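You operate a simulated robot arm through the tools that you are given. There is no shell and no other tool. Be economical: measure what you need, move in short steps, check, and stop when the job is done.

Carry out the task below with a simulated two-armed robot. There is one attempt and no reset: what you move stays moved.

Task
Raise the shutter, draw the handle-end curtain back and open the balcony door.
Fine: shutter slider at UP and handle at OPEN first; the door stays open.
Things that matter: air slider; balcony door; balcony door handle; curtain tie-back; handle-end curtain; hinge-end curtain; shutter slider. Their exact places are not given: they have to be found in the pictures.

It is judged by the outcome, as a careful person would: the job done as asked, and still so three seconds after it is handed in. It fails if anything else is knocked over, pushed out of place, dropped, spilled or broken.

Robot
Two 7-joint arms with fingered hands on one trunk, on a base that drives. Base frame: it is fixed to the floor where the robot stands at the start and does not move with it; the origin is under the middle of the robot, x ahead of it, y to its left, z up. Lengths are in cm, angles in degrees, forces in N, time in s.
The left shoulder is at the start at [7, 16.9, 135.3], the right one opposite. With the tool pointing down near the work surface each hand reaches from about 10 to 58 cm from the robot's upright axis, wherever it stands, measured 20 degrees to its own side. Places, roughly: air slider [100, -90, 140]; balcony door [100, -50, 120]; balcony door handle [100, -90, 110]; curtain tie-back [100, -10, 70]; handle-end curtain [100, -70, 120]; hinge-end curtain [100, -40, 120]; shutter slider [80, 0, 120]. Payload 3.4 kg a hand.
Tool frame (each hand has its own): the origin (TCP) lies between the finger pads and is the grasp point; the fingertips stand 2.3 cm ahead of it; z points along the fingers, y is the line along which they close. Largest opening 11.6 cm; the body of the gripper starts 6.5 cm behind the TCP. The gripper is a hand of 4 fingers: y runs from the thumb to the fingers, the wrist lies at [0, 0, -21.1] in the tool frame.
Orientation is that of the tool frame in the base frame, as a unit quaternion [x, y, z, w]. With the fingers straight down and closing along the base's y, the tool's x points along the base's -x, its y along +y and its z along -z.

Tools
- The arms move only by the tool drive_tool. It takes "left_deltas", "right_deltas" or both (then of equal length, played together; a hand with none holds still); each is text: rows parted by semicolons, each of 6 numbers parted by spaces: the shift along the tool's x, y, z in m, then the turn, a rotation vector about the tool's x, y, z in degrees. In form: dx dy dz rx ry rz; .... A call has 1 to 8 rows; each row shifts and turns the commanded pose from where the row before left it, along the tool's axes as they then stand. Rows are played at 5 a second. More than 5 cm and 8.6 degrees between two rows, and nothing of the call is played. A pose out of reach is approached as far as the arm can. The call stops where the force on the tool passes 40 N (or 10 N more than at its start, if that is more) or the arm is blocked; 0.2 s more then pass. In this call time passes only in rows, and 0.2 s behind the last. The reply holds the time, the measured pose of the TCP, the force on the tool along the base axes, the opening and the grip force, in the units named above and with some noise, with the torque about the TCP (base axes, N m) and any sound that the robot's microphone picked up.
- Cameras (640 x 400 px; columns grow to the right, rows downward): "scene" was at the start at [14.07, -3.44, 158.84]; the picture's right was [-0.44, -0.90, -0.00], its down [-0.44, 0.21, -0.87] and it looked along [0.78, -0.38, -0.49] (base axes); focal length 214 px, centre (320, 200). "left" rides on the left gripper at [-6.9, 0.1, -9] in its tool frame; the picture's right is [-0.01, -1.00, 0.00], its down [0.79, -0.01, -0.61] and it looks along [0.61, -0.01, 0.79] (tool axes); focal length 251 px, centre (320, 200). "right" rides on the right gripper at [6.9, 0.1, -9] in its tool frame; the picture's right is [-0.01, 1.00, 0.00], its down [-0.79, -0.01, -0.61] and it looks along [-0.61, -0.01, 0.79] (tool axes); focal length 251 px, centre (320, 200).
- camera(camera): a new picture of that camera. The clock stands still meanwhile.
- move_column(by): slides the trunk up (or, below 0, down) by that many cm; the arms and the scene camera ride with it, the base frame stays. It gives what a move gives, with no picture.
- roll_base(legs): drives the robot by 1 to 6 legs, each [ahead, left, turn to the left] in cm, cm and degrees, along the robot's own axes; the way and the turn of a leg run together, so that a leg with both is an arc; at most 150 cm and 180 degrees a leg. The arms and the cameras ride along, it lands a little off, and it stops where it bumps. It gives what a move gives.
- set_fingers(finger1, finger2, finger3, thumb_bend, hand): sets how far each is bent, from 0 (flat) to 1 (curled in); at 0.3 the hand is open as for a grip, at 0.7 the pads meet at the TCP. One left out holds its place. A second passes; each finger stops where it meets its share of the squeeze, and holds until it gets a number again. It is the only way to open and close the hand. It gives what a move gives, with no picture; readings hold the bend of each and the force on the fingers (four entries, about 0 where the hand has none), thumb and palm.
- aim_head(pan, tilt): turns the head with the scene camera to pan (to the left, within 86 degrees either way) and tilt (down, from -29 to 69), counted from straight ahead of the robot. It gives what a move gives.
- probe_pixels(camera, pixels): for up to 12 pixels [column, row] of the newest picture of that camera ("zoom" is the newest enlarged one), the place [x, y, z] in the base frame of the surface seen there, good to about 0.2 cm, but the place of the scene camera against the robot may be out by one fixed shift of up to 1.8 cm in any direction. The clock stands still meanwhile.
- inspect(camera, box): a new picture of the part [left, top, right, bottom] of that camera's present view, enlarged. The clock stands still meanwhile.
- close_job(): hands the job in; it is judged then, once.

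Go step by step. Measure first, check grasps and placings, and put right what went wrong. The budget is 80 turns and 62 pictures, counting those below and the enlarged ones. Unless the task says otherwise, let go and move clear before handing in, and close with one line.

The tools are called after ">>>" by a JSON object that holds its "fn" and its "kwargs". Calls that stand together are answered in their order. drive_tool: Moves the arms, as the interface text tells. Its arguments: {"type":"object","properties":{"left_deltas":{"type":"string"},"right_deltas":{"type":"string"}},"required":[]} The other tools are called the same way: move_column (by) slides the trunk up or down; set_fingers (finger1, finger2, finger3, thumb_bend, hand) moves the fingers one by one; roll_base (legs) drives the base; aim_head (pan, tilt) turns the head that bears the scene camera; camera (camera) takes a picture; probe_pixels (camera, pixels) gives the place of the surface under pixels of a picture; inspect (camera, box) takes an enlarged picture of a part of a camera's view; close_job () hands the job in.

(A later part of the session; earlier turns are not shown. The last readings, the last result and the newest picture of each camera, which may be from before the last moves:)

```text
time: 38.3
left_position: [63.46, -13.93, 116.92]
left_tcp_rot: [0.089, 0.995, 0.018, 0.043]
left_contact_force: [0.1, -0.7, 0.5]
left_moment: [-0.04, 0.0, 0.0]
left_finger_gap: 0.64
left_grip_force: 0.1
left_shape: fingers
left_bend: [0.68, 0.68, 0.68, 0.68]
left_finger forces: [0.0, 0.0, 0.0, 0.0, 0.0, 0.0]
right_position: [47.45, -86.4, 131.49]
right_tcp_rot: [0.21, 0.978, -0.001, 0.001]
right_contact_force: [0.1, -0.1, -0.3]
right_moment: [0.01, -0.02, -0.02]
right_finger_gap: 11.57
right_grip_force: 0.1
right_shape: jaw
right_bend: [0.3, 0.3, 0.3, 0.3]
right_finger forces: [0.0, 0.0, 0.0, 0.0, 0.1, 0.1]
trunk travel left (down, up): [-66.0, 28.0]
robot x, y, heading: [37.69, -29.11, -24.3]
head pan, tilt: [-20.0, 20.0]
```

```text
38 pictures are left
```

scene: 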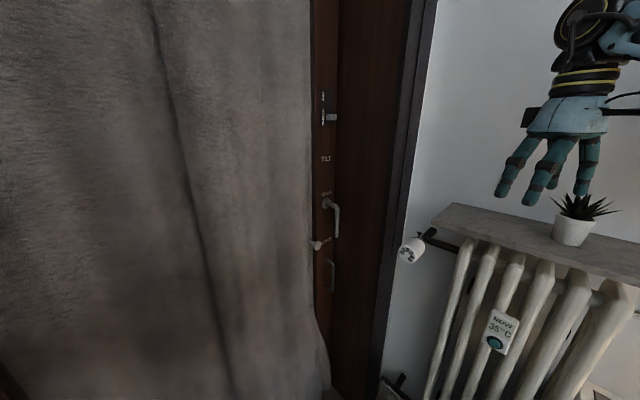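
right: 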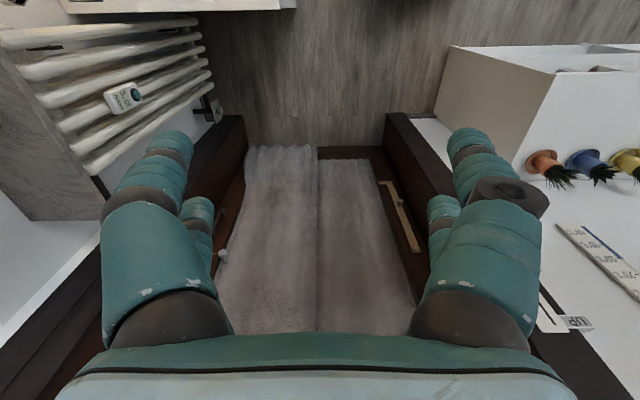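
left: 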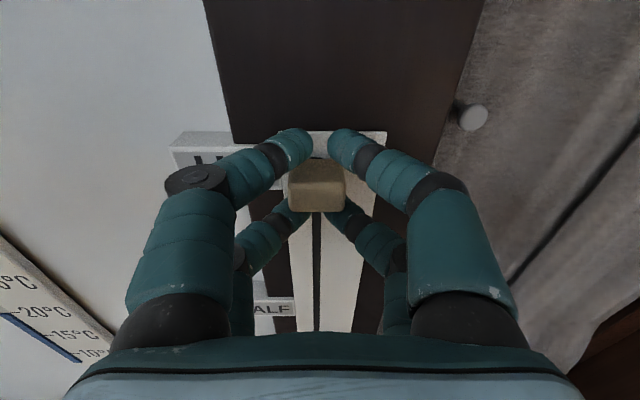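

The base is at (37.5, -29), heading -24°. I'll now pitch the right hand to point forward, moving it ahead and left, away from the radiator plant.

>>> {"fn": "drive_tool", "kwargs": {"right_deltas": "-0.0195 0.0187 0 0 -8.18 0;-0.0193 0.0187 0.0028 0 -8.18 0;-0.0187 0.0187 0.0055 0 -8.18 0;-0.0177 0.0187 0.0081 0 -8.18 0;-0.0164 0.0187 0.0105 0 -8.18 0;-0.0147 0.0187 0.0128 0 -8.18 0"}}

>>> {"fn": "drive_tool", "kwargs": {"right_deltas": "-0.0128 0.0187 0.0147 0 -8.18 0;-0.0105 0.0187 0.0164 0 -8.18 0;-0.0081 0.0187 0.0177 0 -8.18 0;-0.0055 0.0187 0.0187 0 -8.18 0;-0.0028 0.0187 0.0193 0 -8.18 0"}}

>>> {"fn": "camera", "kwargs": {"camera": "right"}}

>>> {"fn": "inspect", "kwargs": {"camera": "scene", "box": [260, 60, 420, 300]}}

```text
time: 39.7
left_position: [63.53, -13.89, 117.1]
left_tcp_rot: [0.088, 0.995, 0.017, 0.043]
left_contact_force: [-0.1, -0.7, 1.1]
left_moment: [0.02, 0.0, 0.0]
left_finger_gap: 0.64
left_grip_force: 0.0
left_shape: fingers
left_bend: [0.68, 0.68, 0.68, 0.68]
left_finger forces: [0.1, 0.0, 0.1, 0.0, 0.1, 0.0]
right_position: [62.58, -80.75, 131.62]
right_tcp_rot: [0.191, 0.889, -0.088, 0.407]
right_contact_force: [-0.4, -0.3, -0.5]
right_moment: [0.01, 0.02, -0.02]
right_finger_gap: 11.58
right_grip_force: 0.1
right_shape: jaw
right_bend: [0.3, 0.3, 0.3, 0.3]
right_finger forces: [0.1, 0.0, 0.0, 0.0, 0.0, 0.0]
trunk travel left (down, up): [-66.0, 28.0]
robot x, y, heading: [37.62, -29.34, -24.4]
head pan, tilt: [-20.0, 20.0]
```

```text
time: 40.9
left_position: [63.68, -14.38, 116.98]
left_tcp_rot: [0.09, 0.995, 0.02, 0.041]
left_contact_force: [1.0, -0.2, 0.8]
left_moment: [0.01, 0.02, -0.02]
left_finger_gap: 0.67
left_grip_force: 0.0
left_shape: fingers
left_bend: [0.68, 0.68, 0.68, 0.68]
left_finger forces: [0.0, 0.0, 0.0, 0.1, 0.0, 0.1]
right_position: [75.54, -76.75, 131.32]
right_tcp_rot: [0.151, 0.691, -0.149, 0.691]
right_contact_force: [0.6, -0.1, 0.2]
right_moment: [0.02, 0.02, 0.0]
right_finger_gap: 11.58
right_grip_force: 0.0
right_shape: jaw
right_bend: [0.3, 0.3, 0.3, 0.3]
right_finger forces: [0.0, 0.1, 0.0, 0.1, 0.1, 0.1]
trunk travel left (down, up): [-66.0, 28.0]
robot x, y, heading: [37.34, -29.46, -24.2]
head pan, tilt: [-20.0, 20.0]
```

```text
37 pictures are left
```

right: 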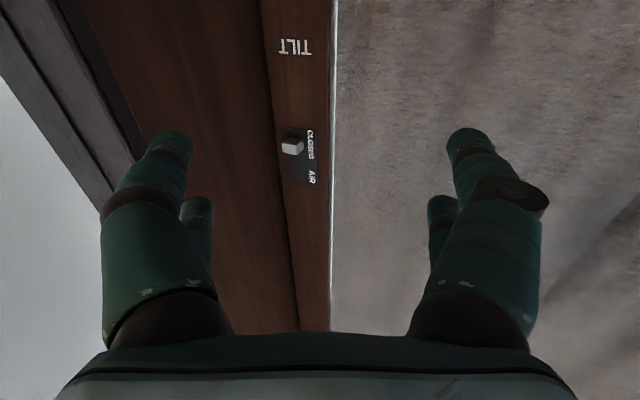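

```text
1.67 times, centred on (340, 180) of scene
```

zoom: 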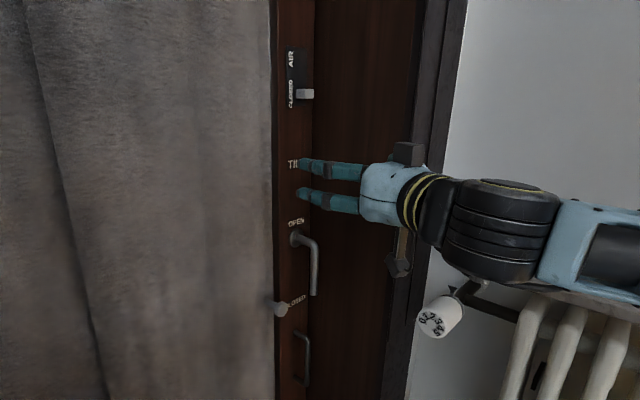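

The right camera sees the TILT and AIR labels, and the handle is just below the hand. I need to check the elbow against the radiator plant before lowering.

>>> {"fn": "aim_head", "kwargs": {"pan": -45, "tilt": 30}}

>>> {"fn": "camera", "kwargs": {"camera": "scene"}}

>>> {"fn": "probe_pixels", "kwargs": {"camera": "scene", "pixels": [[320, 200], [480, 120], [560, 200], [560, 150], [420, 180], [350, 240], [200, 190], [215, 215], [180, 225]]}}

```text
time: 41.8
left_position: [63.43, -13.89, 116.88]
left_tcp_rot: [0.088, 0.995, 0.017, 0.043]
left_contact_force: [-1.1, 0.2, -0.4]
left_moment: [-0.02, -0.01, 0.01]
left_finger_gap: 0.67
left_grip_force: 0.0
left_shape: fingers
left_bend: [0.68, 0.68, 0.68, 0.68]
left_finger forces: [0.1, 0.0, 0.1, 0.0, 0.0, 0.0]
right_position: [75.42, -76.33, 131.6]
right_tcp_rot: [0.147, 0.691, -0.149, 0.692]
right_contact_force: [0.2, -0.6, 0.3]
right_moment: [-0.01, 0.01, -0.02]
right_finger_gap: 11.6
right_grip_force: 0.1
right_shape: jaw
right_bend: [0.3, 0.3, 0.3, 0.3]
right_finger forces: [0.0, 0.1, 0.1, 0.0, 0.0, 0.1]
trunk travel left (down, up): [-66.0, 28.0]
robot x, y, heading: [37.5, -29.57, -24.3]
head pan, tilt: [-45.0, 30.0]
```

```text
35 pictures are left
```

scene: 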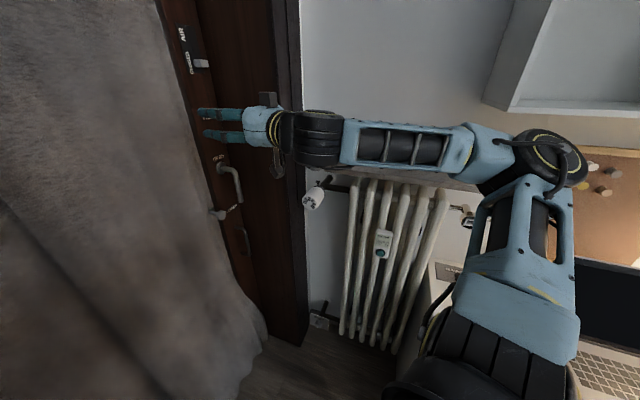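

```text
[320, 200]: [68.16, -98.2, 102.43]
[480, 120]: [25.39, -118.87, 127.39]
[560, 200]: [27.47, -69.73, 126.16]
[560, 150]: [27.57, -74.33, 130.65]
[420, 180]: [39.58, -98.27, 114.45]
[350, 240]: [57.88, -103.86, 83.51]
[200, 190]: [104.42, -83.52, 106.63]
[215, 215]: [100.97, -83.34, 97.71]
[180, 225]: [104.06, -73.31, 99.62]
```

The forearm, from elbow (27, -74, 130) to the hand, stays clear of the plant. I'll lower the right hand to the curtain knob height, staying about 12 cm short of it.

>>> {"fn": "drive_tool", "kwargs": {"right_deltas": "0.047 0.004 0.01 0 0 0;0.047 0.004 0.01 0 0 0;0.047 0.004 0.01 0 0 0;0.047 0.004 0.01 0 0 0;0.047 0.004 0.01 0 0 0;0.047 0.004 0.01 0 0 0;0.048 0.004 0.01 0 0 0"}}

>>> {"fn": "camera", "kwargs": {"camera": "right"}}

>>> {"fn": "camera", "kwargs": {"camera": "scene"}}

```text
time: 43.4
left_position: [63.45, -14.0, 116.99]
left_tcp_rot: [0.089, 0.995, 0.018, 0.044]
left_contact_force: [-0.3, 0.0, -0.5]
left_moment: [0.01, 0.02, 0.02]
left_finger_gap: 0.67
left_grip_force: 0.0
left_shape: fingers
left_bend: [0.68, 0.68, 0.68, 0.68]
left_finger forces: [0.0, 0.1, 0.0, 0.1, 0.0, 0.0]
right_position: [77.36, -77.18, 121.69]
right_tcp_rot: [0.148, 0.693, -0.149, 0.689]
right_contact_force: [1.0, 0.2, 0.1]
right_moment: [-0.01, 0.01, -0.01]
right_finger_gap: 11.62
right_grip_force: 0.1
right_shape: jaw
right_bend: [0.3, 0.3, 0.3, 0.3]
right_finger forces: [0.0, 0.1, 0.1, 0.0, 0.1, 0.0]
right hand out of reach, approached as far as the arm can: row 3, 4, 5, 6, 7
trunk travel left (down, up): [-66.0, 28.0]
robot x, y, heading: [37.36, -29.53, -24.6]
head pan, tilt: [-45.0, 30.0]
```

```text
34 pictures are left
```

right: 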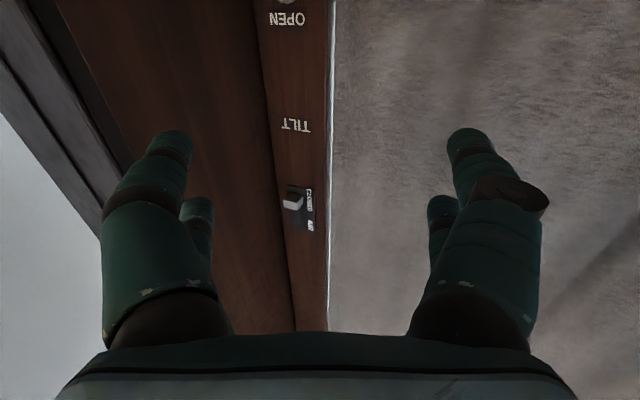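

```text
33 pictures are left
```

scene: 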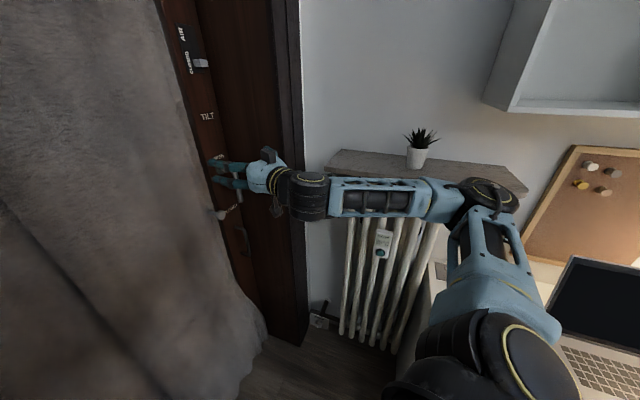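

The arm can't go lower in this configuration, so I'll use the trunk. First I'll check the clearances of the laptop and the elbows.

>>> {"fn": "probe_pixels", "kwargs": {"camera": "scene", "pixels": [[572, 258], [635, 275], [555, 330], [490, 195], [415, 195], [340, 195], [335, 160], [455, 185], [430, 340], [415, 160]]}}

```text
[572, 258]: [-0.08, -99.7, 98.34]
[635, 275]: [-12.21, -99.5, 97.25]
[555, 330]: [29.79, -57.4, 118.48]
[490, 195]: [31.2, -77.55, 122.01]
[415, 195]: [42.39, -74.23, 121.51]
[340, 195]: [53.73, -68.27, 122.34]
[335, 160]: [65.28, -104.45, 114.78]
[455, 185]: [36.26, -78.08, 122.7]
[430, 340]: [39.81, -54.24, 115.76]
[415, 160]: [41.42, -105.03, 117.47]
```

There is enough clearance. Lowering the trunk by 23 cm.

>>> {"fn": "move_column", "kwargs": {"by": -23}}

>>> {"fn": "camera", "kwargs": {"camera": "right"}}

>>> {"fn": "probe_pixels", "kwargs": {"camera": "right", "pixels": [[320, 200]]}}

```text
time: 45.8
left_position: [63.33, -13.95, 94.07]
left_tcp_rot: [0.089, 0.995, 0.018, 0.043]
left_contact_force: [0.5, 0.2, 0.4]
left_moment: [0.01, 0.03, 0.01]
left_finger_gap: 0.67
left_grip_force: 0.0
left_shape: fingers
left_bend: [0.68, 0.68, 0.68, 0.68]
left_finger forces: [0.1, 0.0, 0.0, 0.1, 0.1, 0.1]
right_position: [77.25, -77.26, 98.61]
right_tcp_rot: [0.148, 0.694, -0.148, 0.689]
right_contact_force: [0.7, 0.8, 0.2]
right_moment: [-0.03, -0.01, 0.01]
right_finger_gap: 11.57
right_grip_force: 0.1
right_shape: jaw
right_bend: [0.3, 0.3, 0.3, 0.3]
right_finger forces: [0.0, 0.1, 0.0, 0.0, 0.1, 0.0]
trunk travel left (down, up): [-43.0, 51.0]
robot x, y, heading: [37.88, -29.43, -24.4]
head pan, tilt: [-45.0, 30.0]
```

```text
32 pictures are left
```

right: 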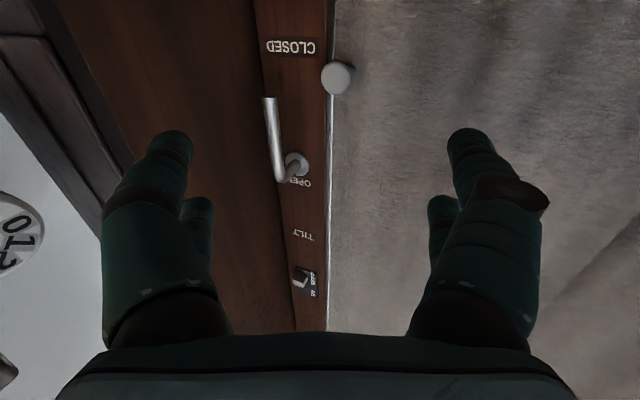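

```text
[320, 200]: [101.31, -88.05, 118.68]
```

Both targets show in the right view: knob at (338,77), handle pivot at (297,165), handle tip at (270,100). Probing them.

>>> {"fn": "probe_pixels", "kwargs": {"camera": "right", "pixels": [[338, 77], [325, 77], [350, 77], [338, 62], [297, 162], [282, 176], [271, 100], [276, 140], [293, 48], [332, 150], [250, 100], [110, 130]]}}

```text
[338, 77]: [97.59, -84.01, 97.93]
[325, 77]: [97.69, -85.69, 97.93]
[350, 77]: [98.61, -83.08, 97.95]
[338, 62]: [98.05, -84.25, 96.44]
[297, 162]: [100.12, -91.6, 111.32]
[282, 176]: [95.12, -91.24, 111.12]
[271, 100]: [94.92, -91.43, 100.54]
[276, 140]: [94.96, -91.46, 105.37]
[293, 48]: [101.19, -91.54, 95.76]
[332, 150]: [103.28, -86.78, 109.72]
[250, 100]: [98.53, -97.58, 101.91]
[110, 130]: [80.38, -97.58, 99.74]
```

The knob is at (98.3, -84.2, 98) and the handle grip at (95.5, -91.4, z 100–111). The finger pairs sit about ±1.9 cm from the TCP height, so I'll aim 1.9 cm below the knob and pre-close the hand.

>>> {"fn": "set_fingers", "kwargs": {"hand": "right", "finger1": 0.5, "finger2": 0.5, "finger3": 0.5, "thumb_bend": 0.5}}

>>> {"fn": "drive_tool", "kwargs": {"right_deltas": "0.012 0.012 0.035 0 0 0;0.012 0.012 0.035 0 0 0;0 0 0.04 0 0 0;0 0 0.04 0 0 0"}}

>>> {"fn": "camera", "kwargs": {"camera": "right"}}

```text
time: 46.8
left_position: [63.47, -14.03, 93.97]
left_tcp_rot: [0.089, 0.995, 0.019, 0.044]
left_contact_force: [0.3, 0.2, 0.0]
left_moment: [-0.01, -0.06, -0.01]
left_finger_gap: 0.66
left_grip_force: 0.0
left_shape: fingers
left_bend: [0.68, 0.68, 0.68, 0.68]
left_finger forces: [0.0, 0.1, 0.0, 0.1, 0.0, 0.1]
right_position: [77.39, -77.25, 98.54]
right_tcp_rot: [0.148, 0.693, -0.149, 0.689]
right_contact_force: [0.0, 1.0, -0.1]
right_moment: [-0.03, 0.0, -0.01]
right_finger_gap: 5.88
right_grip_force: 0.1
right_shape: fingers
right_bend: [0.5, 0.5, 0.5, 0.5]
right_finger forces: [0.1, 0.0, 0.1, 0.0, 0.0, 0.0]
trunk travel left (down, up): [-43.0, 51.0]
robot x, y, heading: [37.52, -29.42, -24.3]
head pan, tilt: [-45.0, 30.0]
```

```text
time: 47.8
left_position: [63.63, -13.91, 93.98]
left_tcp_rot: [0.089, 0.995, 0.018, 0.043]
left_contact_force: [0.4, 0.6, 0.7]
left_moment: [-0.01, 0.02, 0.0]
left_finger_gap: 0.65
left_grip_force: 0.1
left_shape: fingers
left_bend: [0.68, 0.68, 0.68, 0.68]
left_finger forces: [0.0, 0.1, 0.1, 0.0, 0.1, 0.0]
right_position: [88.47, -83.96, 100.71]
right_tcp_rot: [0.147, 0.696, -0.148, 0.687]
right_contact_force: [-0.5, 0.1, 0.5]
right_moment: [0.0, 0.0, 0.0]
right_finger_gap: 5.88
right_grip_force: 0.1
right_shape: fingers
right_bend: [0.5, 0.5, 0.5, 0.5]
right_finger forces: [0.1, 0.0, 0.0, 0.0, 0.0, 0.1]
right hand out of reach, approached as far as the arm can: row 1, 2, 3, 4
trunk travel left (down, up): [-43.0, 51.0]
robot x, y, heading: [37.18, -29.36, -24.1]
head pan, tilt: [-45.0, 30.0]
```

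```text
31 pictures are left
```

right: 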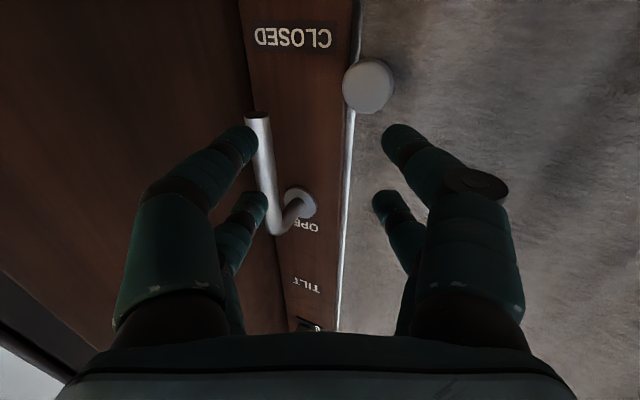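

In this roll the arm can't reach any lower or further. The left arm's mirrored pose, with the camera on top, reached well, so I'll back off and roll the right hand 180°.

>>> {"fn": "drive_tool", "kwargs": {"right_deltas": "0 0 -0.04 0 0 0;0 0 -0.04 0 0 0;0 0 -0.04 0 0 0;0 0 -0.04 0 0 8.5;0 0 -0.02 0 0 8.5;0 0 0 0 0 8.5;0 0 0 0 0 8.5;0 0 0 0 0 8.5"}}

>>> {"fn": "drive_tool", "kwargs": {"right_deltas": "0 0 0 0 0 8.5;0 0 0 0 0 8.5;0 0 0 0 0 8.5;0 0 0 0 0 8.5;0 0 0 0 0 8.5;0 0 0 0 0 8.5;0 0 0 0 0 8.5;0 0 0 0 0 8.5"}}

```text
time: 49.6
left_position: [63.53, -13.98, 93.99]
left_tcp_rot: [0.088, 0.995, 0.018, 0.042]
left_contact_force: [0.9, -0.5, 0.4]
left_moment: [0.05, 0.03, -0.01]
left_finger_gap: 0.67
left_grip_force: 0.0
left_shape: fingers
left_bend: [0.68, 0.68, 0.68, 0.68]
left_finger forces: [0.0, 0.0, 0.0, 0.0, 0.0, 0.1]
right_position: [69.41, -79.97, 102.86]
right_tcp_rot: [0.38, 0.601, 0.069, 0.699]
right_contact_force: [-1.4, 0.1, 0.7]
right_moment: [-0.02, 0.02, 0.0]
right_finger_gap: 5.87
right_grip_force: 0.1
right_shape: fingers
right_bend: [0.5, 0.5, 0.5, 0.5]
right_finger forces: [0.0, 0.0, 0.1, 0.1, 0.1, 0.0]
right hand out of reach, approached as far as the arm can: row 5, 6
trunk travel left (down, up): [-43.0, 51.0]
robot x, y, heading: [37.67, -29.55, -24.4]
head pan, tilt: [-45.0, 30.0]
```

```text
time: 51.4
left_position: [63.41, -13.94, 93.88]
left_tcp_rot: [0.088, 0.995, 0.018, 0.043]
left_contact_force: [0.6, 0.6, -0.6]
left_moment: [-0.03, -0.02, -0.04]
left_finger_gap: 0.63
left_grip_force: 0.1
left_shape: fingers
left_bend: [0.68, 0.68, 0.68, 0.68]
left_finger forces: [0.0, 0.1, 0.1, 0.0, 0.1, 0.0]
right_position: [67.39, -82.54, 101.38]
right_tcp_rot: [0.648, 0.288, 0.45, 0.543]
right_contact_force: [0.4, 0.2, 0.3]
right_moment: [0.0, 0.01, 0.0]
right_finger_gap: 5.89
right_grip_force: 0.0
right_shape: fingers
right_bend: [0.5, 0.5, 0.5, 0.5]
right_finger forces: [0.0, 0.0, 0.1, 0.1, 0.0, 0.0]
right hand out of reach, approached as far as the arm can: row 7, 8
trunk travel left (down, up): [-43.0, 51.0]
robot x, y, heading: [37.45, -29.6, -24.5]
head pan, tilt: [-45.0, 30.0]
```

The roll is about 106° so far. I'll shift the hand left and forward for room and finish rolling.

>>> {"fn": "drive_tool", "kwargs": {"right_deltas": "0.0385 -0.011 0.01 0 0 0;0.0385 -0.011 0.01 0 0 0;0.0385 -0.011 0.01 0 0 8;0 0 0.01 0 0 8;0 0 0 0 0 8;0 0 0 0 0 8;0 0 0 0 0 8;0 0 0 0 0 8"}}

>>> {"fn": "camera", "kwargs": {"camera": "scene"}}

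```text
time: 53.2
left_position: [63.41, -13.96, 93.97]
left_tcp_rot: [0.09, 0.995, 0.018, 0.044]
left_contact_force: [0.2, -0.9, -0.2]
left_moment: [-0.03, 0.01, 0.01]
left_finger_gap: 0.66
left_grip_force: 0.1
left_shape: fingers
left_bend: [0.68, 0.68, 0.68, 0.68]
left_finger forces: [0.1, 0.0, 0.0, 0.1, 0.0, 0.1]
right_position: [65.18, -91.37, 91.36]
right_tcp_rot: [0.706, -0.001, 0.633, 0.316]
right_contact_force: [0.0, 0.2, 0.2]
right_moment: [-0.01, 0.0, -0.02]
right_finger_gap: 5.88
right_grip_force: 0.1
right_shape: fingers
right_bend: [0.5, 0.5, 0.5, 0.5]
right_finger forces: [0.0, 0.1, 0.0, 0.0, 0.1, 0.0]
right hand out of reach, approached as far as the arm can: row 1, 2, 3, 4, 5, 6, 7, 8
trunk travel left (down, up): [-43.0, 51.0]
robot x, y, heading: [37.89, -29.79, -24.2]
head pan, tilt: [-45.0, 30.0]
```

```text
30 pictures are left
```

scene: 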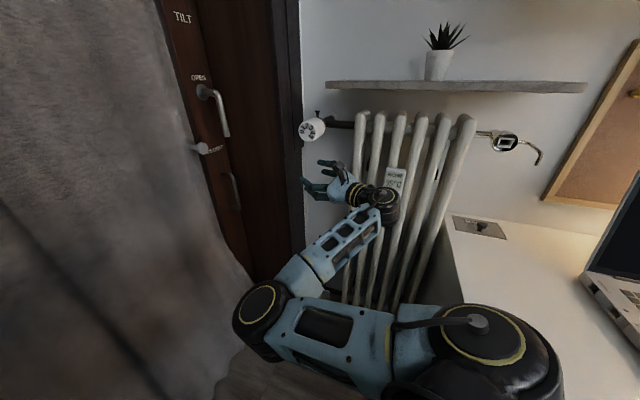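

The arm reconfigured with a low elbow, and the hand is at (65, -91, 91) near the radiator but not touching it. I'll let it move on toward the commanded pose and see where it goes.

>>> {"fn": "drive_tool", "kwargs": {"right_deltas": "0 0 0 0 0 0;0 0 0 0 0 0;0 0 0 0 0 4"}}

```text
time: 54.0
left_position: [63.42, -14.0, 94.1]
left_tcp_rot: [0.09, 0.995, 0.018, 0.044]
left_contact_force: [0.6, 0.2, 0.1]
left_moment: [0.02, -0.04, 0.01]
left_finger_gap: 0.69
left_grip_force: 0.1
left_shape: fingers
left_bend: [0.68, 0.68, 0.68, 0.68]
left_finger forces: [0.0, 0.0, 0.1, 0.1, 0.1, 0.0]
right_position: [64.69, -91.89, 89.91]
right_tcp_rot: [0.708, -0.026, 0.642, 0.293]
right_contact_force: [0.6, 0.2, 0.0]
right_moment: [0.02, 0.03, 0.0]
right_finger_gap: 5.89
right_grip_force: 0.1
right_shape: fingers
right_bend: [0.5, 0.5, 0.5, 0.5]
right_finger forces: [0.0, 0.0, 0.0, 0.0, 0.0, 0.0]
right hand out of reach, approached as far as the arm can: row 3
trunk travel left (down, up): [-43.0, 51.0]
robot x, y, heading: [38.05, -29.72, -24.5]
head pan, tilt: [-45.0, 30.0]
```

>>> {"fn": "drive_tool", "kwargs": {"right_deltas": "0.031 -0.018 0 0 0 0;0.031 -0.018 0 0 0 0;0.031 -0.018 0 0 0 0;0.031 -0.018 0 0 0 0"}}

```text
time: 55.0
left_position: [63.51, -13.86, 93.94]
left_tcp_rot: [0.088, 0.995, 0.018, 0.044]
left_contact_force: [-0.4, 0.3, -0.4]
left_moment: [0.01, -0.02, 0.0]
left_finger_gap: 0.65
left_grip_force: 0.1
left_shape: fingers
left_bend: [0.68, 0.68, 0.68, 0.68]
left_finger forces: [0.0, 0.0, 0.0, 0.0, 0.0, 0.0]
right_position: [64.54, -91.8, 90.12]
right_tcp_rot: [0.708, -0.025, 0.642, 0.293]
right_contact_force: [0.1, -1.0, -0.1]
right_moment: [0.01, 0.02, -0.03]
right_finger_gap: 5.89
right_grip_force: 0.0
right_shape: fingers
right_bend: [0.5, 0.5, 0.5, 0.5]
right_finger forces: [0.0, 0.0, 0.0, 0.0, 0.0, 0.0]
right hand out of reach, approached as far as the arm can: row 1, 2, 3, 4
trunk travel left (down, up): [-43.0, 51.0]
robot x, y, heading: [37.58, -29.33, -24.3]
head pan, tilt: [-45.0, 30.0]
```

It's stuck at a joint limit this way. I'll unwind the roll and use a pitched-down hand instead, since fingers-down poses have the best reach.

>>> {"fn": "drive_tool", "kwargs": {"right_deltas": "0 0 0 0 0 -8;0 0 0 0 0 -8;0 0 0 0 0 -8;0 0 0 0 0 -8;0 0 0 0 0 -8;0 0 0 0 0 -8"}}

>>> {"fn": "camera", "kwargs": {"camera": "scene"}}

```text
time: 56.4
left_position: [63.42, -13.96, 94.16]
left_tcp_rot: [0.088, 0.995, 0.017, 0.044]
left_contact_force: [0.1, 0.1, -0.7]
left_moment: [0.01, -0.01, 0.01]
left_finger_gap: 0.66
left_grip_force: 0.1
left_shape: fingers
left_bend: [0.68, 0.68, 0.68, 0.68]
left_finger forces: [0.0, 0.0, 0.0, 0.0, 0.0, 0.1]
right_position: [64.53, -91.55, 90.17]
right_tcp_rot: [0.659, 0.265, 0.466, 0.527]
right_contact_force: [1.1, 0.3, 0.0]
right_moment: [0.01, 0.01, 0.04]
right_finger_gap: 5.88
right_grip_force: 0.1
right_shape: fingers
right_bend: [0.5, 0.5, 0.5, 0.5]
right_finger forces: [0.0, 0.0, 0.0, 0.0, 0.0, 0.0]
trunk travel left (down, up): [-43.0, 51.0]
robot x, y, heading: [37.59, -29.58, -24.3]
head pan, tilt: [-45.0, 30.0]
```

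```text
29 pictures are left
```

scene: 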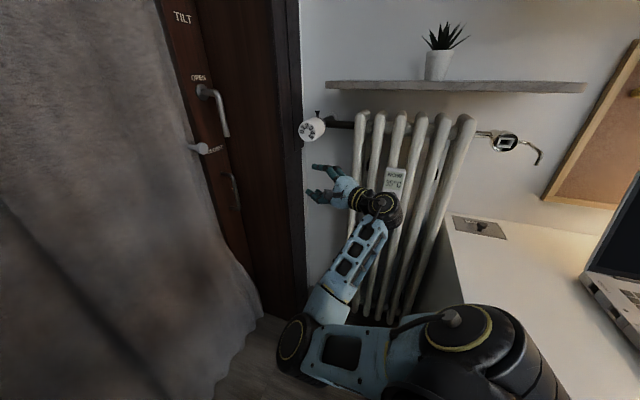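

The elbow is now low and inside. I'll test whether the hand moves freely left from this shape.

>>> {"fn": "drive_tool", "kwargs": {"right_deltas": "0.0385 -0.011 0 0 0 0;0.0385 -0.011 0 0 0 0;0.0385 -0.011 0.02 0 0 0;0.02 0.03 0.02 0 0 0"}}

```text
time: 57.4
left_position: [63.45, -14.12, 94.04]
left_tcp_rot: [0.089, 0.995, 0.018, 0.043]
left_contact_force: [-0.3, 1.0, -0.5]
left_moment: [-0.02, 0.0, 0.02]
left_finger_gap: 0.65
left_grip_force: 0.0
left_shape: fingers
left_bend: [0.68, 0.68, 0.68, 0.68]
left_finger forces: [0.0, 0.0, 0.0, 0.1, 0.1, 0.0]
right_position: [73.36, -82.67, 93.48]
right_tcp_rot: [0.659, 0.265, 0.469, 0.524]
right_contact_force: [-0.1, -0.4, 0.2]
right_moment: [0.01, 0.02, 0.02]
right_finger_gap: 5.81
right_grip_force: 0.1
right_shape: fingers
right_bend: [0.5, 0.5, 0.5, 0.5]
right_finger forces: [0.0, 0.0, 0.1, 0.0, 0.0, 0.1]
right hand out of reach, approached as far as the arm can: row 4
trunk travel left (down, up): [-43.0, 51.0]
robot x, y, heading: [37.63, -29.4, -24.6]
head pan, tilt: [-45.0, 30.0]
```

It moves. This sideways roll, closing vertically, suits the knob: I'll grip it from above and below. I'll trim the roll to 90°, open the hand, raise the trunk 4.5 cm and advance.

>>> {"fn": "set_fingers", "kwargs": {"hand": "right", "finger1": 0.45, "finger2": 0.45, "finger3": 0.45, "thumb_bend": 0.45}}

>>> {"fn": "move_column", "kwargs": {"by": 4.5}}

>>> {"fn": "drive_tool", "kwargs": {"right_deltas": "0.013 0 0.01 0 0 -6.7;0.023 -0.004 0.02 0 0 -6.7;0.03 -0.003 0.025 0 0 -6.6;0.03 0 0.03 0 0 0;0.02 0 0.03 0 0 0"}}

>>> {"fn": "camera", "kwargs": {"camera": "right"}}

```text
time: 58.4
left_position: [63.42, -13.95, 94.03]
left_tcp_rot: [0.089, 0.995, 0.018, 0.044]
left_contact_force: [0.7, 0.1, -0.4]
left_moment: [0.0, -0.01, -0.03]
left_finger_gap: 0.66
left_grip_force: 0.0
left_shape: fingers
left_bend: [0.68, 0.68, 0.68, 0.68]
left_finger forces: [0.0, 0.0, 0.0, 0.1, 0.0, 0.0]
right_position: [73.28, -82.77, 93.66]
right_tcp_rot: [0.658, 0.266, 0.468, 0.527]
right_contact_force: [0.1, -0.1, 0.0]
right_moment: [0.02, -0.03, 0.03]
right_finger_gap: 7.26
right_grip_force: 0.2
right_shape: fingers
right_bend: [0.45, 0.45, 0.45, 0.45]
right_finger forces: [0.0, 0.0, 0.0, 0.0, 0.1, 0.0]
trunk travel left (down, up): [-43.0, 51.0]
robot x, y, heading: [37.64, -29.45, -24.3]
head pan, tilt: [-45.0, 30.0]
```

```text
time: 59.3
left_position: [63.45, -13.91, 98.43]
left_tcp_rot: [0.089, 0.995, 0.017, 0.044]
left_contact_force: [0.7, 0.1, -0.2]
left_moment: [-0.01, -0.03, 0.01]
left_finger_gap: 0.68
left_grip_force: 0.1
left_shape: fingers
left_bend: [0.68, 0.68, 0.68, 0.68]
left_finger forces: [0.0, 0.0, 0.0, 0.0, 0.0, 0.1]
right_position: [73.28, -82.71, 98.19]
right_tcp_rot: [0.657, 0.266, 0.468, 0.528]
right_contact_force: [1.1, 1.0, -0.2]
right_moment: [0.02, -0.05, -0.03]
right_finger_gap: 7.26
right_grip_force: 0.1
right_shape: fingers
right_bend: [0.45, 0.45, 0.45, 0.45]
right_finger forces: [0.0, 0.0, 0.1, 0.0, 0.1, 0.1]
trunk travel left (down, up): [-47.5, 46.5]
robot x, y, heading: [37.39, -29.24, -24.0]
head pan, tilt: [-45.0, 30.0]
```

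```text
time: 60.5
left_position: [63.52, -13.95, 98.47]
left_tcp_rot: [0.089, 0.995, 0.018, 0.044]
left_contact_force: [0.1, -0.7, -0.8]
left_moment: [0.02, -0.02, 0.04]
left_finger_gap: 0.67
left_grip_force: 0.0
left_shape: fingers
left_bend: [0.68, 0.68, 0.68, 0.68]
left_finger forces: [0.0, 0.0, 0.0, 0.0, 0.0, 0.0]
right_position: [83.28, -86.33, 97.17]
right_tcp_rot: [0.597, 0.381, 0.376, 0.598]
right_contact_force: [-0.1, -1.0, 1.2]
right_moment: [0.0, -0.01, 0.01]
right_finger_gap: 7.26
right_grip_force: 0.1
right_shape: fingers
right_bend: [0.45, 0.45, 0.45, 0.45]
right_finger forces: [0.0, 0.0, 0.1, 0.0, 0.0, 0.1]
right hand out of reach, approached as far as the arm can: row 1, 2, 3, 4, 5
trunk travel left (down, up): [-47.5, 46.5]
robot x, y, heading: [37.47, -29.37, -24.4]
head pan, tilt: [-45.0, 30.0]
```

```text
28 pictures are left
```

right: 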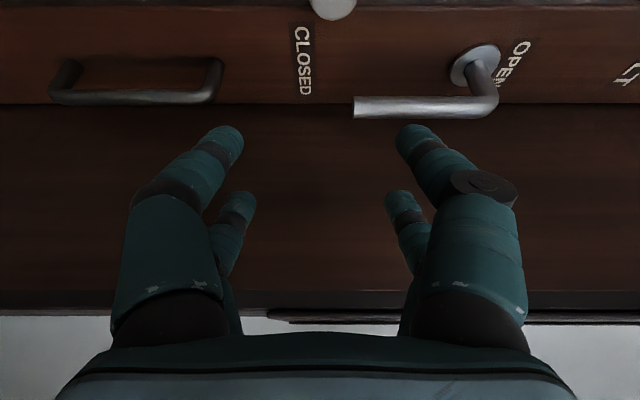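

With the hand rolled 90° it can go forward but not left. A base turn of +8° should bring the TCP to about (91, -79), lined up with the knob.

>>> {"fn": "roll_base", "kwargs": {"legs": [[0, 0, 8]]}}

>>> {"fn": "camera", "kwargs": {"camera": "right"}}

```text
time: 61.5
left_position: [60.99, -10.42, 98.51]
left_tcp_rot: [0.019, 0.999, 0.021, 0.042]
left_contact_force: [0.6, 0.8, -0.2]
left_moment: [0.05, 0.01, 0.02]
left_finger_gap: 0.66
left_grip_force: 0.1
left_shape: fingers
left_bend: [0.68, 0.68, 0.68, 0.68]
left_finger forces: [0.1, 0.1, 0.0, 0.0, 0.0, 0.1]
right_position: [90.84, -79.38, 97.25]
right_tcp_rot: [0.568, 0.423, 0.416, 0.57]
right_contact_force: [-0.5, 0.6, -0.3]
right_moment: [0.02, 0.0, -0.02]
right_finger_gap: 7.25
right_grip_force: 0.1
right_shape: fingers
right_bend: [0.45, 0.45, 0.45, 0.45]
right_finger forces: [0.0, 0.0, 0.1, 0.0, 0.0, 0.0]
trunk travel left (down, up): [-47.5, 46.5]
robot x, y, heading: [37.3, -29.46, -16.3]
head pan, tilt: [-45.0, 30.0]
```

```text
27 pictures are left
```

right: 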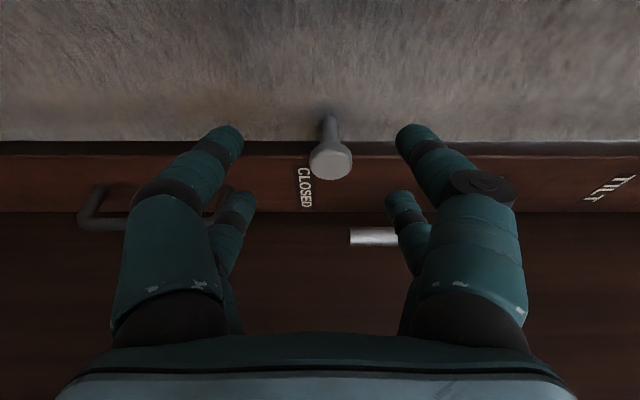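

The knob (330,160) sits between the finger pairs, in line with the right-hand pair. Advancing 8 cm, then gripping.

>>> {"fn": "drive_tool", "kwargs": {"right_deltas": "-0.002 0.003 0.025 0 0 0;-0.002 0.003 0.025 0 0 0;0 0 0.02 0 0 0;0 0 0.01 0 0 0"}}

>>> {"fn": "camera", "kwargs": {"camera": "right"}}

```text
time: 62.5
left_position: [61.0, -10.53, 98.54]
left_tcp_rot: [0.019, 0.999, 0.02, 0.042]
left_contact_force: [-0.1, 0.1, 0.3]
left_moment: [-0.01, 0.02, -0.04]
left_finger_gap: 0.68
left_grip_force: 0.0
left_shape: fingers
left_bend: [0.68, 0.68, 0.68, 0.68]
left_finger forces: [0.0, 0.0, 0.1, 0.0, 0.0, 0.0]
right_position: [98.37, -82.22, 97.76]
right_tcp_rot: [0.569, 0.422, 0.416, 0.57]
right_contact_force: [0.3, -0.4, 0.1]
right_moment: [-0.01, 0.0, 0.0]
right_finger_gap: 7.25
right_grip_force: 0.2
right_shape: fingers
right_bend: [0.45, 0.45, 0.45, 0.45]
right_finger forces: [0.0, 0.0, 0.0, 0.0, 0.0, 0.1]
trunk travel left (down, up): [-47.5, 46.5]
robot x, y, heading: [37.77, -29.49, -16.3]
head pan, tilt: [-45.0, 30.0]
```

```text
26 pictures are left
```

right: 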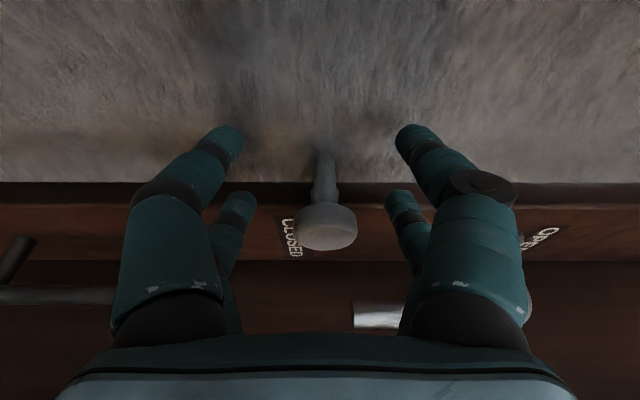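

The head of the knob lies between the right-hand pair. Closing on it.

>>> {"fn": "set_fingers", "kwargs": {"hand": "right", "finger1": 0.72, "finger2": 0.72, "finger3": 0.72, "thumb_bend": 0.72}}

>>> {"fn": "camera", "kwargs": {"camera": "right"}}

```text
time: 63.5
left_position: [61.09, -10.52, 98.47]
left_tcp_rot: [0.019, 0.999, 0.021, 0.043]
left_contact_force: [0.1, 0.1, -0.3]
left_moment: [-0.05, -0.01, -0.02]
left_finger_gap: 0.66
left_grip_force: 0.0
left_shape: fingers
left_bend: [0.68, 0.68, 0.68, 0.68]
left_finger forces: [0.0, 0.0, 0.0, 0.1, 0.0, 0.0]
right_position: [98.33, -82.17, 97.81]
right_tcp_rot: [0.569, 0.422, 0.416, 0.57]
right_contact_force: [2.1, -1.2, 3.0]
right_moment: [-0.07, 0.02, 0.03]
right_finger_gap: 0.0
right_grip_force: 7.4
right_shape: fingers
right_bend: [0.71, 0.64, 0.67, 0.71]
right_finger forces: [0.0, 8.6, 5.8, 0.1, 0.1, 0.0]
trunk travel left (down, up): [-47.5, 46.5]
robot x, y, heading: [37.57, -29.64, -16.4]
head pan, tilt: [-45.0, 30.0]
```

```text
25 pictures are left
```

right: 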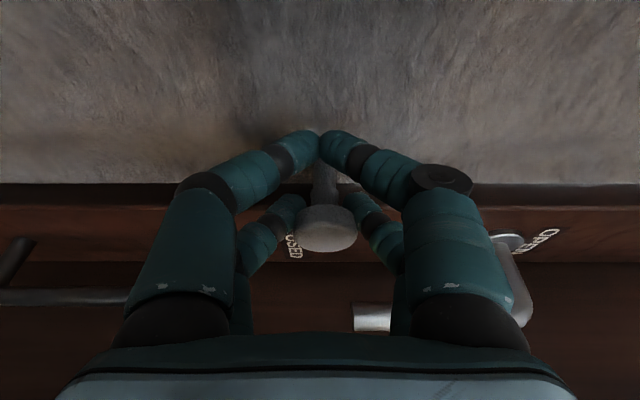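

Fingers 2 and 3 grip the knob at about 7 N. I'll draw the curtain in +y with the arm and watch the force.

>>> {"fn": "drive_tool", "kwargs": {"right_deltas": "0.0286 0 -0.009 0 0 0;0.0286 0 -0.009 0 0 0;0.0286 0 -0.009 0 0 0;0.0286 0 -0.009 0 0 0;0.0286 0 -0.009 0 0 0"}}

>>> {"fn": "camera", "kwargs": {"camera": "right"}}

```text
time: 64.7
left_position: [61.14, -10.66, 98.5]
left_tcp_rot: [0.02, 0.999, 0.022, 0.042]
left_contact_force: [0.7, -0.9, 1.3]
left_moment: [-0.03, 0.02, -0.04]
left_finger_gap: 0.68
left_grip_force: 0.0
left_shape: fingers
left_bend: [0.68, 0.68, 0.68, 0.68]
left_finger forces: [0.1, 0.1, 0.0, 0.0, 0.0, 0.1]
right_position: [95.04, -79.29, 95.94]
right_tcp_rot: [0.565, 0.428, 0.423, 0.564]
right_contact_force: [0.0, 0.5, -0.6]
right_moment: [0.0, -0.03, 0.02]
right_finger_gap: 0.0
right_grip_force: 0.0
right_shape: fingers
right_bend: [0.71, 0.71, 0.72, 0.71]
right_finger forces: [0.0, 0.0, 0.0, 0.0, 0.0, 0.1]
right hand out of reach, approached as far as the arm can: row 1, 2, 3, 4, 5
trunk travel left (down, up): [-47.5, 46.5]
robot x, y, heading: [37.41, -29.39, -16.5]
head pan, tilt: [-45.0, 30.0]
```

```text
24 pictures are left
```

right: 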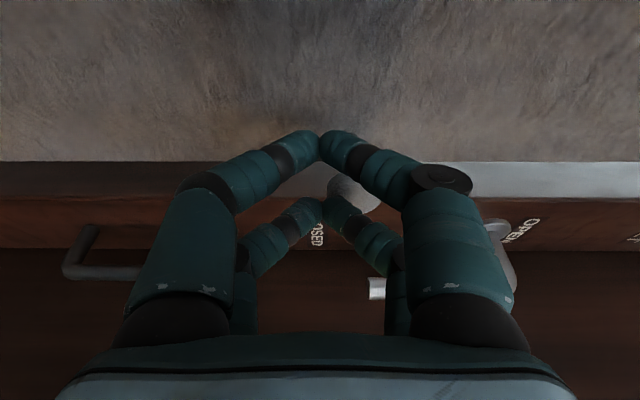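

The arm couldn't follow left, and the fingers slipped off in front of the knob. I'll check whether the knob moved.

>>> {"fn": "probe_pixels", "kwargs": {"camera": "right", "pixels": [[352, 188], [345, 200], [372, 195], [560, 178], [380, 290], [505, 235], [130, 270]]}}

```text
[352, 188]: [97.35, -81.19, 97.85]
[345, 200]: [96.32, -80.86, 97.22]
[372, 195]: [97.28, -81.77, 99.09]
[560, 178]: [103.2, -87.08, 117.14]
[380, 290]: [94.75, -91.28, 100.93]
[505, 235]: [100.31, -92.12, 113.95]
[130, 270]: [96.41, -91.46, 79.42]
```

The knob moved 3 cm to y≈-81.3, so the grip does hold. I'll regrip it and draw with the base, using a left turn plus backing up.

>>> {"fn": "set_fingers", "kwargs": {"hand": "right", "finger1": 0.45, "finger2": 0.45, "finger3": 0.45, "thumb_bend": 0.45}}

>>> {"fn": "move_column", "kwargs": {"by": 2}}

>>> {"fn": "roll_base", "kwargs": {"legs": [[0, 0, 1]]}}

>>> {"fn": "drive_tool", "kwargs": {"right_deltas": "0 0 0.015 0 0 0;0 0 0.014 0 0 0"}}

>>> {"fn": "camera", "kwargs": {"camera": "right"}}

```text
time: 65.7
left_position: [61.02, -10.46, 98.58]
left_tcp_rot: [0.02, 0.999, 0.021, 0.043]
left_contact_force: [0.9, -0.3, 0.5]
left_moment: [0.03, -0.02, -0.02]
left_finger_gap: 0.68
left_grip_force: 0.0
left_shape: fingers
left_bend: [0.68, 0.68, 0.68, 0.68]
left_finger forces: [0.1, 0.1, 0.0, 0.0, 0.0, 0.0]
right_position: [95.02, -79.06, 96.27]
right_tcp_rot: [0.563, 0.428, 0.424, 0.566]
right_contact_force: [-1.1, 0.4, 0.3]
right_moment: [0.02, -0.03, -0.01]
right_finger_gap: 7.23
right_grip_force: 0.0
right_shape: fingers
right_bend: [0.45, 0.45, 0.45, 0.45]
right_finger forces: [0.0, 0.0, 0.0, 0.0, 0.0, 0.1]
trunk travel left (down, up): [-47.5, 46.5]
robot x, y, heading: [37.44, -29.35, -16.3]
head pan, tilt: [-45.0, 30.0]
```

```text
time: 66.4
left_position: [61.1, -10.54, 100.43]
left_tcp_rot: [0.019, 0.999, 0.021, 0.042]
left_contact_force: [-0.1, 0.5, 0.3]
left_moment: [0.01, 0.01, -0.02]
left_finger_gap: 0.64
left_grip_force: 0.0
left_shape: fingers
left_bend: [0.68, 0.68, 0.68, 0.68]
left_finger forces: [0.0, 0.1, 0.1, 0.0, 0.0, 0.1]
right_position: [95.09, -79.15, 98.2]
right_tcp_rot: [0.563, 0.428, 0.424, 0.566]
right_contact_force: [-0.6, 0.5, 0.5]
right_moment: [0.02, -0.01, 0.0]
right_finger_gap: 7.25
right_grip_force: 0.1
right_shape: fingers
right_bend: [0.45, 0.45, 0.45, 0.45]
right_finger forces: [0.0, 0.0, 0.1, 0.1, 0.0, 0.0]
trunk travel left (down, up): [-49.5, 44.5]
robot x, y, heading: [37.34, -29.48, -16.4]
head pan, tilt: [-45.0, 30.0]
```

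```text
time: 67.1
left_position: [60.65, -10.13, 100.5]
left_tcp_rot: [0.011, 0.999, 0.021, 0.042]
left_contact_force: [-0.1, 0.1, 0.3]
left_moment: [-0.01, 0.01, 0.04]
left_finger_gap: 0.66
left_grip_force: 0.0
left_shape: fingers
left_bend: [0.68, 0.68, 0.68, 0.68]
left_finger forces: [0.0, 0.0, 0.0, 0.0, 0.0, 0.0]
right_position: [95.98, -78.24, 98.14]
right_tcp_rot: [0.558, 0.433, 0.43, 0.562]
right_contact_force: [-0.8, -0.6, 0.4]
right_moment: [-0.01, 0.03, -0.03]
right_finger_gap: 7.24
right_grip_force: 0.1
right_shape: fingers
right_bend: [0.45, 0.45, 0.45, 0.45]
right_finger forces: [0.1, 0.1, 0.1, 0.1, 0.1, 0.1]
trunk travel left (down, up): [-49.5, 44.5]
robot x, y, heading: [37.32, -29.52, -15.2]
head pan, tilt: [-45.0, 30.0]
```

```text
time: 67.7
left_position: [60.74, -10.1, 100.45]
left_tcp_rot: [0.011, 0.999, 0.021, 0.043]
left_contact_force: [0.2, -0.1, -0.2]
left_moment: [-0.01, 0.02, -0.02]
left_finger_gap: 0.64
left_grip_force: 0.0
left_shape: fingers
left_bend: [0.68, 0.68, 0.68, 0.68]
left_finger forces: [0.0, 0.0, 0.0, 0.0, 0.0, 0.1]
right_position: [98.74, -78.88, 98.18]
right_tcp_rot: [0.559, 0.434, 0.429, 0.561]
right_contact_force: [-0.8, 0.0, 0.2]
right_moment: [0.01, 0.01, -0.03]
right_finger_gap: 7.25
right_grip_force: 0.2
right_shape: fingers
right_bend: [0.45, 0.45, 0.45, 0.45]
right_finger forces: [0.0, 0.0, 0.0, 0.1, 0.1, 0.2]
trunk travel left (down, up): [-49.5, 44.5]
robot x, y, heading: [37.48, -29.54, -15.4]
head pan, tilt: [-45.0, 30.0]
```

```text
23 pictures are left
```

right: 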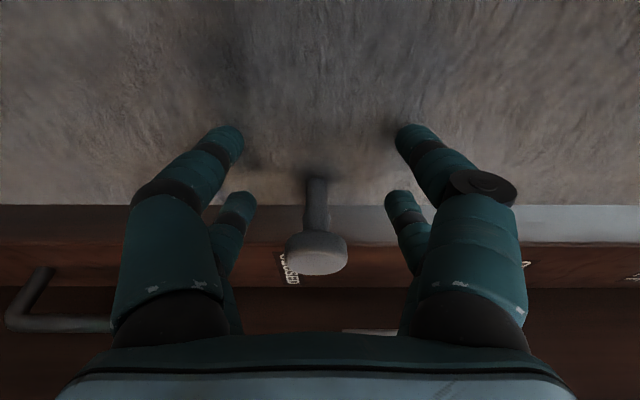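

The stem now lines up with the right-hand pair. I'll nudge, grip, and draw with three small base arcs (turn left 5° while backing up).

>>> {"fn": "drive_tool", "kwargs": {"right_deltas": "-0.005 0 0 0 0 0"}}

>>> {"fn": "set_fingers", "kwargs": {"hand": "right", "finger1": 0.75, "finger2": 0.75, "finger3": 0.75, "thumb_bend": 0.75}}

>>> {"fn": "roll_base", "kwargs": {"legs": [[-4.0, -0.9, 5], [-3.5, -0.5, 5], [-3.1, -0.2, 5]]}}

>>> {"fn": "camera", "kwargs": {"camera": "right"}}

```text
time: 68.1
left_position: [60.75, -10.06, 100.45]
left_tcp_rot: [0.011, 0.999, 0.021, 0.041]
left_contact_force: [-0.1, 0.2, -0.1]
left_moment: [-0.01, 0.01, -0.05]
left_finger_gap: 0.66
left_grip_force: 0.0
left_shape: fingers
left_bend: [0.68, 0.68, 0.68, 0.68]
left_finger forces: [0.1, 0.0, 0.1, 0.1, 0.1, 0.1]
right_position: [98.68, -79.26, 98.2]
right_tcp_rot: [0.56, 0.433, 0.429, 0.562]
right_contact_force: [0.1, 0.0, 1.1]
right_moment: [0.03, 0.03, 0.02]
right_finger_gap: 7.28
right_grip_force: 0.2
right_shape: fingers
right_bend: [0.45, 0.45, 0.45, 0.45]
right_finger forces: [0.0, 0.0, 0.0, 0.0, 0.1, 0.1]
trunk travel left (down, up): [-49.5, 44.5]
robot x, y, heading: [37.85, -29.5, -15.3]
head pan, tilt: [-45.0, 30.0]
```

```text
time: 69.1
left_position: [60.85, -10.21, 100.45]
left_tcp_rot: [0.011, 0.999, 0.021, 0.041]
left_contact_force: [0.5, 0.4, 0.1]
left_moment: [-0.01, -0.01, 0.0]
left_finger_gap: 0.67
left_grip_force: 0.0
left_shape: fingers
left_bend: [0.68, 0.68, 0.68, 0.68]
left_finger forces: [0.1, 0.0, 0.1, 0.1, 0.1, 0.0]
right_position: [98.65, -79.24, 98.22]
right_tcp_rot: [0.559, 0.433, 0.429, 0.562]
right_contact_force: [2.6, 1.5, -3.1]
right_moment: [0.05, 0.01, 0.07]
right_finger_gap: 0.0
right_grip_force: 2.7
right_shape: fingers
right_bend: [0.73, 0.73, 0.73, 0.72]
right_finger forces: [0.0, 0.0, 5.5, 0.0, 0.0, 0.0]
trunk travel left (down, up): [-49.5, 44.5]
robot x, y, heading: [37.36, -29.08, -15.3]
head pan, tilt: [-45.0, 30.0]
```

```text
time: 71.0
left_position: [43.97, -4.93, 100.53]
left_tcp_rot: [-0.119, 0.992, 0.026, 0.04]
left_contact_force: [-0.2, 1.2, -0.7]
left_moment: [-0.02, -0.02, -0.03]
left_finger_gap: 0.62
left_grip_force: 0.0
left_shape: fingers
left_bend: [0.68, 0.68, 0.68, 0.68]
left_finger forces: [0.0, 0.0, 0.0, 0.1, 0.0, 0.0]
right_position: [98.57, -61.88, 98.3]
right_tcp_rot: [0.498, 0.502, 0.498, 0.502]
right_contact_force: [-0.6, -0.6, -0.4]
right_moment: [0.01, 0.02, -0.01]
right_finger_gap: 0.01
right_grip_force: 0.0
right_shape: fingers
right_bend: [0.73, 0.74, 0.73, 0.72]
right_finger forces: [0.0, 0.0, 0.0, 0.0, 0.0, 0.0]
trunk travel left (down, up): [-49.5, 44.5]
robot x, y, heading: [26.68, -29.42, -0.3]
head pan, tilt: [-45.0, 30.0]
```

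```text
22 pictures are left
```

right: 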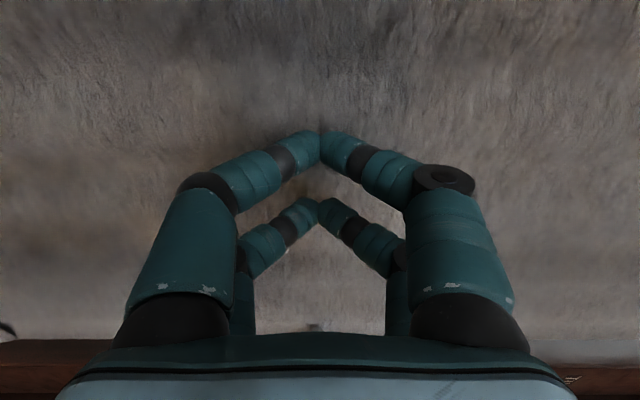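

The grip slipped and the knob stayed behind at the bottom of the view. There is now room between the knob and the handle, so I'll return and push the knob from its right side with the closed hand.

>>> {"fn": "drive_tool", "kwargs": {"right_deltas": "0 0 -0.04 0 0 0;0 0 -0.04 0 0 0"}}

>>> {"fn": "roll_base", "kwargs": {"legs": [[3.1, 0.2, -5], [3.5, 0.5, -5], [4.0, 0.9, -5]]}}

>>> {"fn": "camera", "kwargs": {"camera": "right"}}

```text
time: 71.6
left_position: [43.94, -4.71, 100.51]
left_tcp_rot: [-0.119, 0.992, 0.027, 0.039]
left_contact_force: [0.0, 0.4, -0.6]
left_moment: [-0.01, -0.02, 0.02]
left_finger_gap: 0.67
left_grip_force: 0.1
left_shape: fingers
left_bend: [0.68, 0.68, 0.68, 0.68]
left_finger forces: [0.0, 0.0, 0.0, 0.0, 0.1, 0.0]
right_position: [90.84, -61.98, 98.25]
right_tcp_rot: [0.499, 0.502, 0.498, 0.501]
right_contact_force: [1.1, 0.0, 1.1]
right_moment: [-0.01, 0.02, 0.02]
right_finger_gap: 0.01
right_grip_force: 0.1
right_shape: fingers
right_bend: [0.73, 0.74, 0.73, 0.72]
right_finger forces: [0.0, 0.1, 0.0, 0.0, 0.0, 0.0]
trunk travel left (down, up): [-49.5, 44.5]
robot x, y, heading: [26.7, -29.8, -0.5]
head pan, tilt: [-45.0, 30.0]
```

```text
time: 73.5
left_position: [60.83, -10.12, 100.57]
left_tcp_rot: [0.01, 0.999, 0.021, 0.041]
left_contact_force: [-0.1, 1.0, -0.1]
left_moment: [0.0, 0.07, 0.01]
left_finger_gap: 0.68
left_grip_force: 0.0
left_shape: fingers
left_bend: [0.68, 0.68, 0.68, 0.68]
left_finger forces: [0.1, 0.1, 0.1, 0.0, 0.0, 0.1]
right_position: [91.28, -77.4, 98.17]
right_tcp_rot: [0.558, 0.434, 0.43, 0.561]
right_contact_force: [0.2, -1.0, -0.3]
right_moment: [0.0, 0.01, 0.01]
right_finger_gap: 0.02
right_grip_force: 0.1
right_shape: fingers
right_bend: [0.73, 0.74, 0.73, 0.72]
right_finger forces: [0.0, 0.0, 0.0, 0.0, 0.0, 0.1]
trunk travel left (down, up): [-49.5, 44.5]
robot x, y, heading: [37.46, -29.68, -15.3]
head pan, tilt: [-45.0, 30.0]
```

```text
21 pictures are left
```

right: 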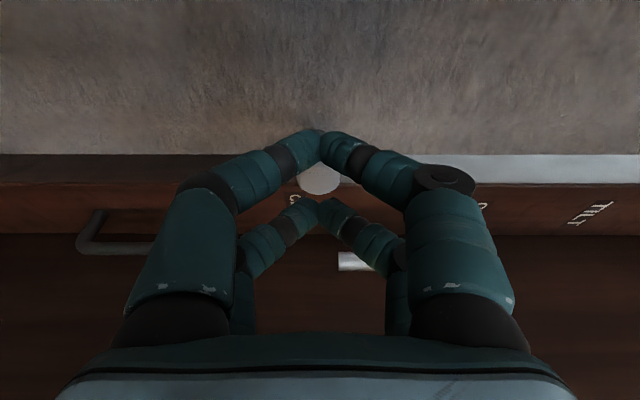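

>>> {"fn": "probe_pixels", "kwargs": {"camera": "right", "pixels": [[320, 180], [320, 190], [580, 168], [350, 262], [310, 185]]}}

```text
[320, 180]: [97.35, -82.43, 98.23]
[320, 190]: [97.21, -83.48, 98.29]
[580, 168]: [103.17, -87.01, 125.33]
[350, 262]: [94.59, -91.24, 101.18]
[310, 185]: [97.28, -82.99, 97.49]
```

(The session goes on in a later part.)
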